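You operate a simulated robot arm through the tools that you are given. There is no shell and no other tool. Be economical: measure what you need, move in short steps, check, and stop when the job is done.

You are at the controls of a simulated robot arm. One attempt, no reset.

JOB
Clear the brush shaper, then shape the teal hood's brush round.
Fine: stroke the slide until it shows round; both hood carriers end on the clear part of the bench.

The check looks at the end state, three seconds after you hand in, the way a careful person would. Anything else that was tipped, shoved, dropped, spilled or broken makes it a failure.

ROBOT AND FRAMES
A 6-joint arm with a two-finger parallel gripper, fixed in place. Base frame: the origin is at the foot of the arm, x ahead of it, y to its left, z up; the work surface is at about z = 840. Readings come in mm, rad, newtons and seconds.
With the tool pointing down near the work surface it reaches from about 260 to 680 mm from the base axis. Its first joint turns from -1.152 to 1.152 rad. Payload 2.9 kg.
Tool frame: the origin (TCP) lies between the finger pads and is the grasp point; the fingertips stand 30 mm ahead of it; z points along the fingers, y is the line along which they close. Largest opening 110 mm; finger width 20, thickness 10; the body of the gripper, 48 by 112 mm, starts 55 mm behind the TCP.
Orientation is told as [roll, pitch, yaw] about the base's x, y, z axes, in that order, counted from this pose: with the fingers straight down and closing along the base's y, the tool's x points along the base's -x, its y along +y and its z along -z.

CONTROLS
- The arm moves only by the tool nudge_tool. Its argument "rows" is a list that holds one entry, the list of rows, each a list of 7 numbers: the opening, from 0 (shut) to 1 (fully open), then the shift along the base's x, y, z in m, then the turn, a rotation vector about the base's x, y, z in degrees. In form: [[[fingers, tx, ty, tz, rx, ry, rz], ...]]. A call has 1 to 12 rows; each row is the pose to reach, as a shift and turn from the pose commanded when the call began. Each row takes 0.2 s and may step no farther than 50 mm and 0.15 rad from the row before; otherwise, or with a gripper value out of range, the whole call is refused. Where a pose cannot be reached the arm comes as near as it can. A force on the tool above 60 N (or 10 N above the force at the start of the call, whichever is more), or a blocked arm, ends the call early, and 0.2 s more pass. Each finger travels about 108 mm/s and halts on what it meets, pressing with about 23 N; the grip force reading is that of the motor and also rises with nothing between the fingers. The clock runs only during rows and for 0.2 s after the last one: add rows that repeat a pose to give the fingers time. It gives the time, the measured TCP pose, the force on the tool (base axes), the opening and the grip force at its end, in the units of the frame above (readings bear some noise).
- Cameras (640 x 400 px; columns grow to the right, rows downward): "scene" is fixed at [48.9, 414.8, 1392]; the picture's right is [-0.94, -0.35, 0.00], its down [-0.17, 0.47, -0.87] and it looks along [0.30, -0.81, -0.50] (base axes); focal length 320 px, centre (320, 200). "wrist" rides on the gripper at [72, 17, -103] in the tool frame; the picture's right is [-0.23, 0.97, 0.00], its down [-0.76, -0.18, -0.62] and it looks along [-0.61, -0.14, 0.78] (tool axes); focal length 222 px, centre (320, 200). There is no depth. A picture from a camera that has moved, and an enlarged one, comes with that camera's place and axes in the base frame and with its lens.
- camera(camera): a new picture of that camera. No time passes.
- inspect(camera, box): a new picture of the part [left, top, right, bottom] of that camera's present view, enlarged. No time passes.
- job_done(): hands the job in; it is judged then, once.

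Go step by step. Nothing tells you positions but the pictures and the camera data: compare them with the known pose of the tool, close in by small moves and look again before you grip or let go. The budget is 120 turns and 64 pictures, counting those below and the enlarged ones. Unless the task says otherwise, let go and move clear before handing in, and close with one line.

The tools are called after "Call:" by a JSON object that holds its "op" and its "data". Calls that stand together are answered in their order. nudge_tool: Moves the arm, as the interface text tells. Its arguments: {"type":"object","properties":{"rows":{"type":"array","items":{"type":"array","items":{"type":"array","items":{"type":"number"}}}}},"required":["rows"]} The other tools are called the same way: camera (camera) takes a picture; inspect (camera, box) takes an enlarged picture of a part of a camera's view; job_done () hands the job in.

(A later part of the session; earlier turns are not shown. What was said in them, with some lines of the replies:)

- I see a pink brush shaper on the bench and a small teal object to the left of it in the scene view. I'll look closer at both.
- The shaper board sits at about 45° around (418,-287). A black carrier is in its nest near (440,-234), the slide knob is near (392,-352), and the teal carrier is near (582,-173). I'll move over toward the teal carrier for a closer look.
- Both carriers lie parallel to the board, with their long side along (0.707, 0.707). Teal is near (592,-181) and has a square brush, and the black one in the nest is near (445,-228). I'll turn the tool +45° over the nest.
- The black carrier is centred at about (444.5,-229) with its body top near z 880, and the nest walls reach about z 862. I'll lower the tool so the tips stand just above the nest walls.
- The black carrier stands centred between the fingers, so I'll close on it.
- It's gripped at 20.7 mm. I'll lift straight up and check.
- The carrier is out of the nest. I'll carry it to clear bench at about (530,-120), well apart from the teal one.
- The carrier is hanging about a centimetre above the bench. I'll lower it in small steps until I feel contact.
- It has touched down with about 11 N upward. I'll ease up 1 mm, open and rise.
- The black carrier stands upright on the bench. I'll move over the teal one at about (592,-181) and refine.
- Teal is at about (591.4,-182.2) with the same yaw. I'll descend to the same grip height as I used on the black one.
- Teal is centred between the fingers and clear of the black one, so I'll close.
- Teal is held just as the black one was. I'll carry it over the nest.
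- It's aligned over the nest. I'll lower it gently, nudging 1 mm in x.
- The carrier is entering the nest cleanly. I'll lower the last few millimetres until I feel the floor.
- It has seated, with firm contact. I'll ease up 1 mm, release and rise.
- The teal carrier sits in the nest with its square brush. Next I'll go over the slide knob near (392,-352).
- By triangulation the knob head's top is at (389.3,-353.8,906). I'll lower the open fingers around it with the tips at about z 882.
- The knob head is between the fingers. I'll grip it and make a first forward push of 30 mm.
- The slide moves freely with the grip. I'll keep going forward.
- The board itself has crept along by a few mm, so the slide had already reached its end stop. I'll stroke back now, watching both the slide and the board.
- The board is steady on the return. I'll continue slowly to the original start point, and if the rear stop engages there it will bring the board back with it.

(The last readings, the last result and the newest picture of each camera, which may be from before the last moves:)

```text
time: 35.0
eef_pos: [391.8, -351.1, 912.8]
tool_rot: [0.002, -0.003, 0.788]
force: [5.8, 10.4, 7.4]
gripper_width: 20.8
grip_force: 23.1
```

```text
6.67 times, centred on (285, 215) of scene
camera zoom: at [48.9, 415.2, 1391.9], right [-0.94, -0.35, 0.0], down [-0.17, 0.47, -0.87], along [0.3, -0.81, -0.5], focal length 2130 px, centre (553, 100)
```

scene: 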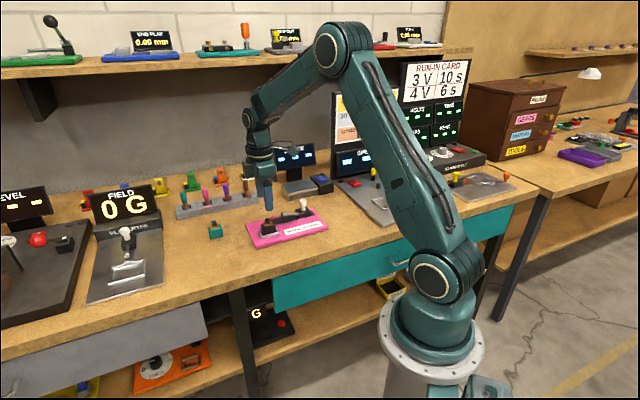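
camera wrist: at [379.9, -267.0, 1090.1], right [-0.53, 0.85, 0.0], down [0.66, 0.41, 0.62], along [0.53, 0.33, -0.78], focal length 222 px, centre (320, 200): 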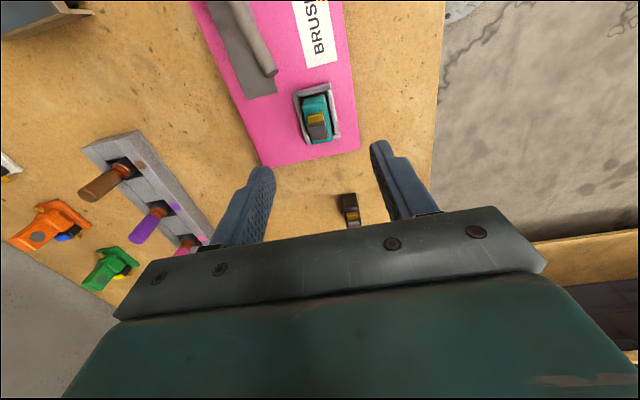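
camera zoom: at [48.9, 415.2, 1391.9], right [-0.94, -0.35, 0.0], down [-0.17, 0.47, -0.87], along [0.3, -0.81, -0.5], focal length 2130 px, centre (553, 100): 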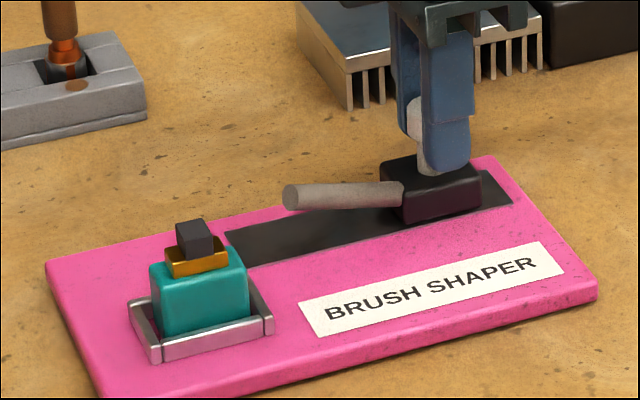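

The rear stop has brought the board back most of the way. I'll finish to the original start point.

Call:
{"op": "nudge_tool", "data": {"rows": [[[0, -0.0015, -0.001, 0, 0, 0, 0], [0, -0.003, -0.002, 0, 0, 0, 0], [0, -0.0035, -0.0025, 0, 0, 0, 0], [0, -0.0035, -0.0025, 0, 0, 0, 0]]]}}

Call:
{"op": "inspect", "data": {"camera": "scene", "box": [235, 185, 315, 245]}}

```text
time: 36.0
eef_pos: [388.1, -353.9, 913.4]
tool_rot: [0.002, 0.001, 0.788]
force: [7.4, 5.8, 0.8]
gripper_width: 20.7
grip_force: 22.5
```

```text
6.67 times, centred on (275, 215) of scene
camera zoom: at [49.1, 415.0, 1392.0], right [-0.94, -0.35, 0.0], down [-0.17, 0.47, -0.87], along [0.3, -0.81, -0.5], focal length 2130 px, centre (620, 100)
```

zoom: 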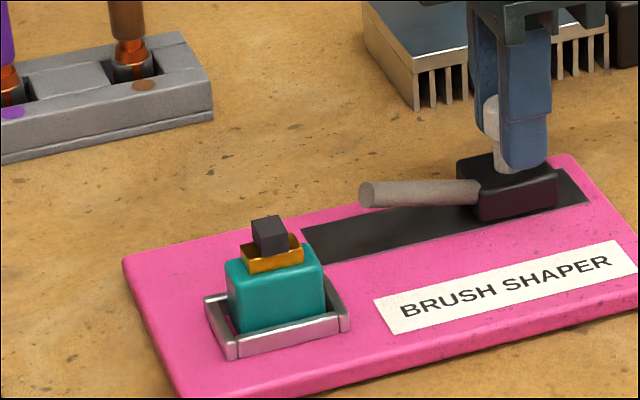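

The board is back exactly where it was, and the rear stop is the slide's rest position. I'll now make gentler strokes of 48 mm and back, short of the stops, checking the brush after each.

Call:
{"op": "nudge_tool", "data": {"rows": [[[0, 0.0058, 0.0055, 0, 0, 0, 0], [0, 0.0116, 0.011, 0, 0, 0, 0], [0, 0.0174, 0.0165, 0, 0, 0, 0], [0, 0.0232, 0.022, 0, 0, 0, 0], [0, 0.029, 0.0276, 0, 0, 0, 0], [0, 0.0348, 0.0331, 0, 0, 0, 0]]]}}

Call:
{"op": "nudge_tool", "data": {"rows": [[[0, -0.0058, -0.0055, 0, 0, 0, 0], [0, -0.0116, -0.011, 0, 0, 0, 0], [0, -0.0174, -0.0165, 0, 0, 0, 0], [0, -0.0232, -0.022, 0, 0, 0, 0], [0, -0.029, -0.0276, 0, 0, 0, 0], [0, -0.0342, -0.0325, 0, 0, 0, 0]]]}}

Call:
{"op": "inspect", "data": {"camera": "scene", "box": [235, 185, 315, 245]}}

```text
time: 37.4
eef_pos: [423.4, -320.1, 912.8]
tool_rot: [0.004, 0.001, 0.789]
force: [-9.1, 5.1, 5.2]
gripper_width: 20.6
grip_force: 23.0
```

```text
time: 38.8
eef_pos: [389.4, -352.2, 913.4]
tool_rot: [-0.001, 0.001, 0.784]
force: [3.7, -3.4, -0.2]
gripper_width: 20.7
grip_force: 23.0
```

```text
6.67 times, centred on (275, 215) of scene
camera zoom: at [49.1, 414.7, 1392.1], right [-0.94, -0.35, 0.0], down [-0.17, 0.47, -0.87], along [0.3, -0.81, -0.5], focal length 2130 px, centre (620, 100)
```

zoom: 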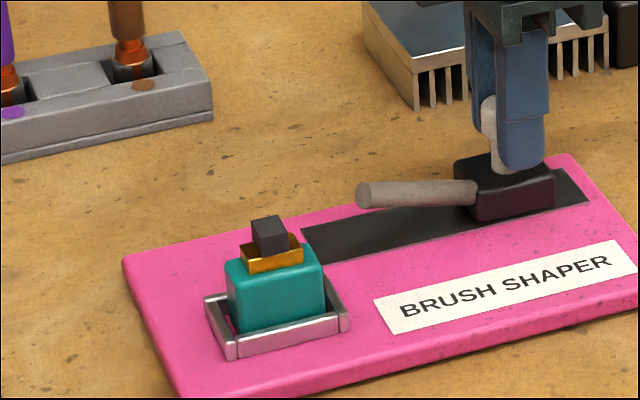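

The board stays put but the brush is still square. I'll do more strokes.

Call:
{"op": "nudge_tool", "data": {"rows": [[[0, 0.006, 0.006, 0, 0, 0, 0], [0, 0.012, 0.012, 0, 0, 0, 0], [0, 0.018, 0.0178, 0, 0, 0, 0], [0, 0.024, 0.0235, 0, 0, 0, 0], [0, 0.0295, 0.029, 0, 0, 0, 0], [0, 0.0347, 0.0342, 0, 0, 0, 0], [0, 0.0295, 0.029, 0, 0, 0, 0], [0, 0.024, 0.0235, 0, 0, 0, 0], [0, 0.018, 0.0178, 0, 0, 0, 0], [0, 0.012, 0.012, 0, 0, 0, 0], [0, 0.006, 0.006, 0, 0, 0, 0], [0, 0, 0, 0, 0, 0, 0]]]}}

Call:
{"op": "nudge_tool", "data": {"rows": [[[0, 0.006, 0.006, 0, 0, 0, 0], [0, 0.012, 0.012, 0, 0, 0, 0], [0, 0.018, 0.0178, 0, 0, 0, 0], [0, 0.024, 0.0235, 0, 0, 0, 0], [0, 0.0295, 0.029, 0, 0, 0, 0], [0, 0.0347, 0.0342, 0, 0, 0, 0], [0, 0.0295, 0.029, 0, 0, 0, 0], [0, 0.024, 0.0235, 0, 0, 0, 0], [0, 0.018, 0.0178, 0, 0, 0, 0], [0, 0.012, 0.012, 0, 0, 0, 0], [0, 0.006, 0.006, 0, 0, 0, 0], [0, 0, 0, 0, 0, 0, 0]]]}}

Call:
{"op": "inspect", "data": {"camera": "scene", "box": [235, 185, 315, 245]}}

```text
time: 41.4
eef_pos: [388.7, -353.3, 913.2]
tool_rot: [0.003, 0.001, 0.787]
force: [-5.4, 6.1, 6.8]
gripper_width: 20.7
grip_force: 22.3
```

```text
time: 44.0
eef_pos: [389.7, -354.2, 912.3]
tool_rot: [-0.001, 0.0, 0.787]
force: [-1.8, 1.9, 22.7]
gripper_width: 20.8
grip_force: 23.0
```

```text
6.67 times, centred on (275, 215) of scene
camera zoom: at [48.6, 415.1, 1392.0], right [-0.94, -0.35, 0.0], down [-0.17, 0.47, -0.87], along [0.3, -0.81, -0.5], focal length 2130 px, centre (620, 100)
```

zoom: 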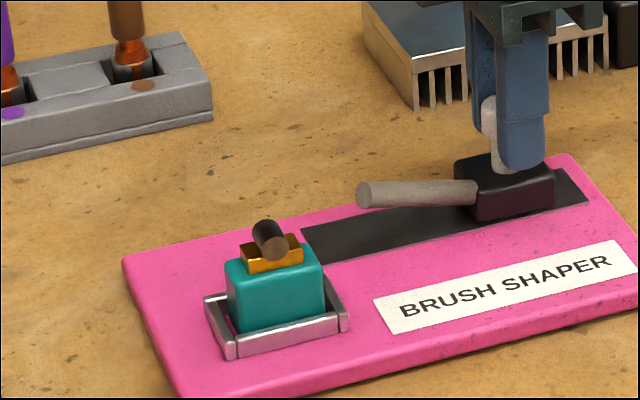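

The brush now shows round, so I'm done stroking. I'll release the knob and rise.

Call:
{"op": "nudge_tool", "data": {"rows": [[[0.1, 0, 0, 0, 0, 0, 0], [0.25, 0, 0, 0, 0, 0, 0], [0.4, 0, 0, 0, 0, 0, 0], [0.4, 0, 0, 0, 0, 0, 0], [0.4, 0, 0, 0.02, 0, 0, 0], [0.5, 0, 0, 0.05, 0, 0, 0], [0.6, 0, 0, 0.073, 0, 0, 0], [0.6, 0, 0, 0.073, 0, 0, 0]]]}}

Call:
{"op": "nudge_tool", "data": {"rows": [[[0.6, 0.02, 0.04, 0, 0, 0, 0], [0.6, 0.04, 0.08, 0, 0, 0, 0], [0.6, 0.0564, 0.124, 0, 0, 0, 0], [0.6, 0.0564, 0.124, 0, 0, 0, 0]]]}}

Call:
{"op": "inspect", "data": {"camera": "scene", "box": [235, 185, 315, 245]}}

Call:
{"op": "inspect", "data": {"camera": "wrist", "box": [260, 60, 400, 160]}}

```text
time: 45.8
eef_pos: [389.0, -354.4, 986.1]
tool_rot: [0.0, 0.0, 0.784]
force: [0.1, 0.9, -0.3]
gripper_width: 66.0
grip_force: 0.1
```

```text
time: 46.8
eef_pos: [445.8, -228.9, 986.8]
tool_rot: [0.0, 0.0, 0.786]
force: [0.8, 0.9, -0.3]
gripper_width: 66.0
grip_force: 0.1
```

```text
6.67 times, centred on (275, 215) of scene
camera zoom: at [48.9, 414.9, 1392.0], right [-0.94, -0.35, 0.0], down [-0.17, 0.47, -0.87], along [0.3, -0.81, -0.5], focal length 2130 px, centre (620, 100)
```

zoom: 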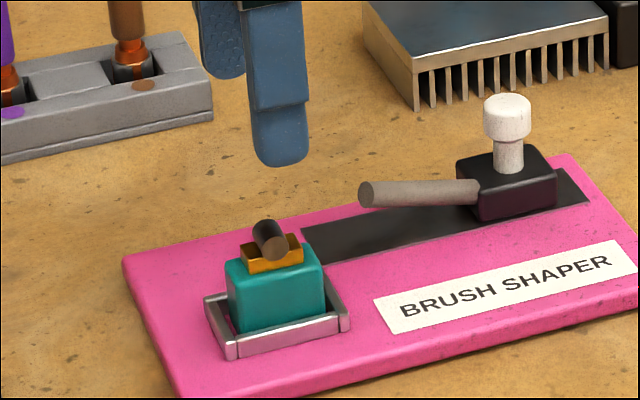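

```text
4.00 times, centred on (330, 110) of wrist
camera zoom: at [383.4, -269.5, 1090.1], right [-0.53, 0.85, 0.0], down [0.66, 0.41, 0.62], along [0.53, 0.33, -0.78], focal length 888 px, centre (280, 560)
```

zoom: 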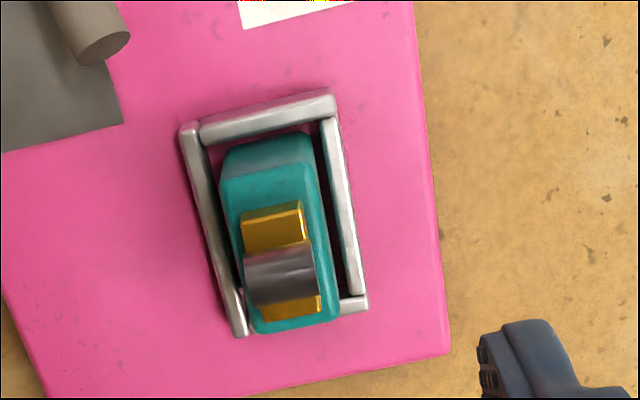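

The brush is round, and the board and slide are at their starting places. I'll descend on the teal carrier and grip it.

Call:
{"op": "nudge_tool", "data": {"rows": [[[0.6, 0, -0.0005, -0.025, 0, 0, 0], [0.6, 0, -0.0005, -0.05, 0, 0, 0], [0.6, 0, -0.0005, -0.07, 0, 0, 0], [0.6, 0, -0.0005, -0.08, 0, 0, 0], [0.6, 0, -0.0005, -0.088, 0, 0, 0], [0.6, 0, -0.0005, -0.088, 0, 0, 0]]]}}

Call:
{"op": "nudge_tool", "data": {"rows": [[[0.35, 0, 0, 0, 0, 0, 0], [0.15, 0, 0, 0, 0, 0, 0], [0.0, 0, 0, 0, 0, 0, 0], [0, 0, 0, 0, 0, 0, 0], [0, 0, 0, 0, 0, 0, 0]]]}}

Call:
{"op": "nudge_tool", "data": {"rows": [[[0, 0, 0, 0.008, 0, 0, 0], [0, 0, 0, 0.02, 0, 0, 0], [0, 0, 0, 0.045, 0, 0, 0], [0, 0, 0, 0.075, 0, 0, 0], [0, 0, 0, 0.075, 0, 0, 0]]]}}

Call:
{"op": "camera", "data": {"camera": "scene"}}

```text
time: 48.2
eef_pos: [445.3, -230.0, 899.5]
tool_rot: [-0.001, 0.001, 0.786]
force: [-0.3, -0.4, 0.7]
gripper_width: 66.2
grip_force: 0.1
```

```text
time: 49.4
eef_pos: [445.3, -230.4, 900.7]
tool_rot: [0.0, -0.001, 0.788]
force: [0.3, 0.2, -0.9]
gripper_width: 20.8
grip_force: 22.9
```

```text
time: 50.6
eef_pos: [444.1, -228.4, 972.5]
tool_rot: [0.001, -0.001, 0.788]
force: [-0.1, 0.2, -0.8]
gripper_width: 20.8
grip_force: 22.5
```

```text
16 pictures are left
```

scene: 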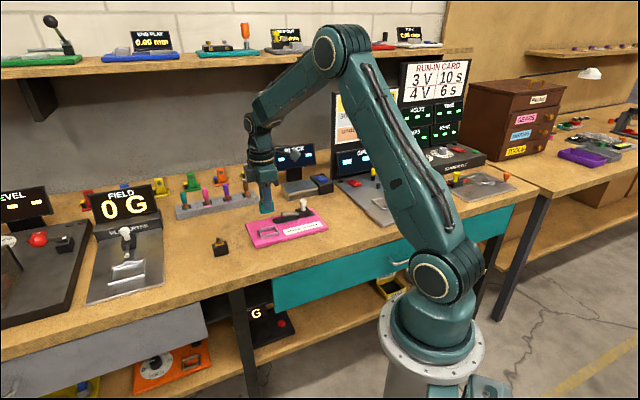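

The teal carrier is up. I'll carry it back to its original clear spot at about (590.5,-182) and lower it to just above the bench.

Call:
{"op": "nudge_tool", "data": {"rows": [[[0, 0.036, 0.012, 0, 0, 0, 0], [0, 0.073, 0.024, 0, 0, 0, 0], [0, 0.11, 0.036, 0, 0, 0, 0], [0, 0.146, 0.0474, 0, 0, 0, 0], [0, 0.146, 0.0474, -0.03, 0, 0, 0], [0, 0.146, 0.0474, -0.06, 0, 0, 0], [0, 0.146, 0.0474, -0.075, 0, 0, 0], [0, 0.146, 0.0474, -0.081, 0, 0, 0], [0, 0.146, 0.0474, -0.081, 0, 0, 0]]]}}

Call:
{"op": "inspect", "data": {"camera": "scene", "box": [190, 200, 260, 260]}}

```text
time: 52.6
eef_pos: [591.8, -182.7, 890.8]
tool_rot: [-0.001, -0.001, 0.787]
force: [0.1, 0.3, -0.7]
gripper_width: 20.9
grip_force: 22.8
```

```text
6.67 times, centred on (225, 230) of scene
camera zoom: at [48.9, 414.8, 1392.0], right [-0.94, -0.35, 0.0], down [-0.17, 0.47, -0.87], along [0.3, -0.81, -0.5], focal length 2130 px, centre (953, 0)
```

zoom: 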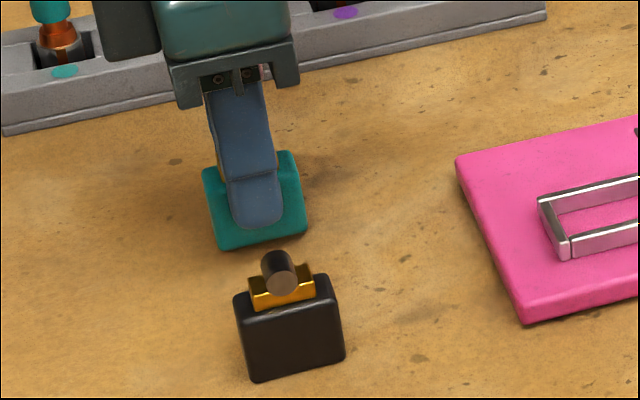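

Teal hangs a few mm above the bench, clear of the black carrier. I'll lower by small steps until it touches.

Call:
{"op": "nudge_tool", "data": {"rows": [[[0, 0, 0, -0.0015, 0, 0, 0], [0, 0, 0, -0.003, 0, 0, 0], [0, 0, 0, -0.004, 0, 0, 0]]]}}

Call:
{"op": "nudge_tool", "data": {"rows": [[[0, 0, 0, -0.0007, 0, 0, 0], [0, 0, 0, -0.0015, 0, 0, 0]]]}}

```text
time: 53.4
eef_pos: [592.1, -182.2, 887.8]
tool_rot: [0.0, 0.0, 0.787]
force: [0.3, 0.5, 0.2]
gripper_width: 20.8
grip_force: 23.1
```

```text
time: 54.0
eef_pos: [589.7, -181.3, 885.6]
tool_rot: [0.001, 0.0, 0.784]
force: [-0.3, -0.8, 0.5]
gripper_width: 21.2
grip_force: 22.6
```

Call:
{"op": "nudge_tool", "data": {"rows": [[[0, 0, 0, -0.0007, 0, 0, 0], [0, 0, 0, -0.0015, 0, 0, 0]]]}}

```text
time: 54.6
eef_pos: [591.7, -181.5, 884.5]
tool_rot: [0.002, -0.001, 0.787]
force: [0.0, -0.6, 2.5]
gripper_width: 21.1
grip_force: 23.3
```

Call:
{"op": "nudge_tool", "data": {"rows": [[[0, 0, 0, -0.0005, 0, 0, 0], [0, 0, 0, -0.001, 0, 0, 0]]]}}

```text
time: 55.2
eef_pos: [591.7, -182.1, 884.6]
tool_rot: [-0.002, 0.0, 0.784]
force: [-1.6, 0.6, 9.3]
gripper_width: 20.8
grip_force: 23.0
```

It has touched down, so I'll release and rise.

Call:
{"op": "nudge_tool", "data": {"rows": [[[0, 0, 0, 0.0006, 0, 0, 0], [0.2, 0, 0, 0.0006, 0, 0, 0], [0.4, 0, 0, 0.0006, 0, 0, 0], [0.55, 0, 0, 0.0006, 0, 0, 0], [0.55, 0, 0, 0.0006, 0, 0, 0], [0.55, 0, 0, 0.02, 0, 0, 0], [0.55, 0, 0, 0.05, 0, 0, 0], [0.55, 0, 0, 0.09, 0, 0, 0], [0.55, 0, 0, 0.13, 0, 0, 0], [0.55, 0, 0, 0.17, 0, 0, 0]]]}}

Call:
{"op": "inspect", "data": {"camera": "scene", "box": [190, 180, 310, 260]}}

Call:
{"op": "camera", "data": {"camera": "scene"}}

```text
time: 57.4
eef_pos: [592.9, -181.3, 1056.9]
tool_rot: [0.002, 0.0, 0.788]
force: [-1.1, -0.5, -0.3]
gripper_width: 60.3
grip_force: 0.1
```

```text
5.00 times, centred on (250, 220) of scene
camera zoom: at [48.9, 414.8, 1392.0], right [-0.94, -0.35, 0.0], down [-0.17, 0.47, -0.87], along [0.3, -0.81, -0.5], focal length 1598 px, centre (670, 100)
```

zoom: 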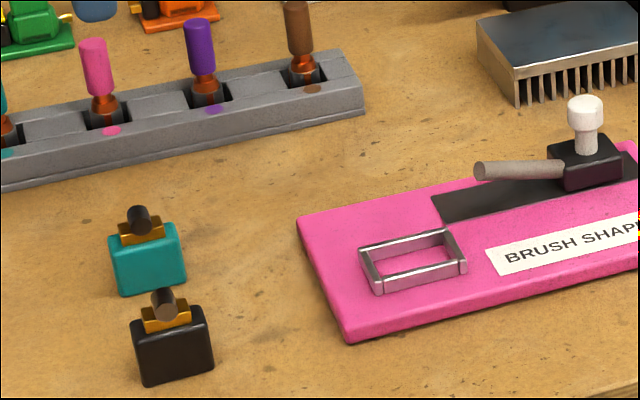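

```text
13 pictures are left
```

scene: 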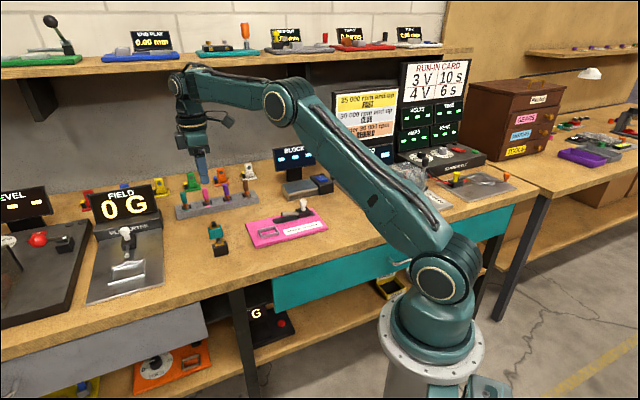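

Both carriers stand upright on the clear bench, teal's brush is round, the shaper is empty with its board and slide at their starting places, and the arm is clear.

Call:
{"op": "job_done", "data": {}}

```text
The job is handed in.
```

The job is handed in: I cleared the shaper and shaped the teal hood's brush round. Both carriers stand upright on clear bench. My first stroke ran past the slide's end stop and shifted the shaper board by about 10 mm; I pulled it back, and in the pictures it lines up with where it started.
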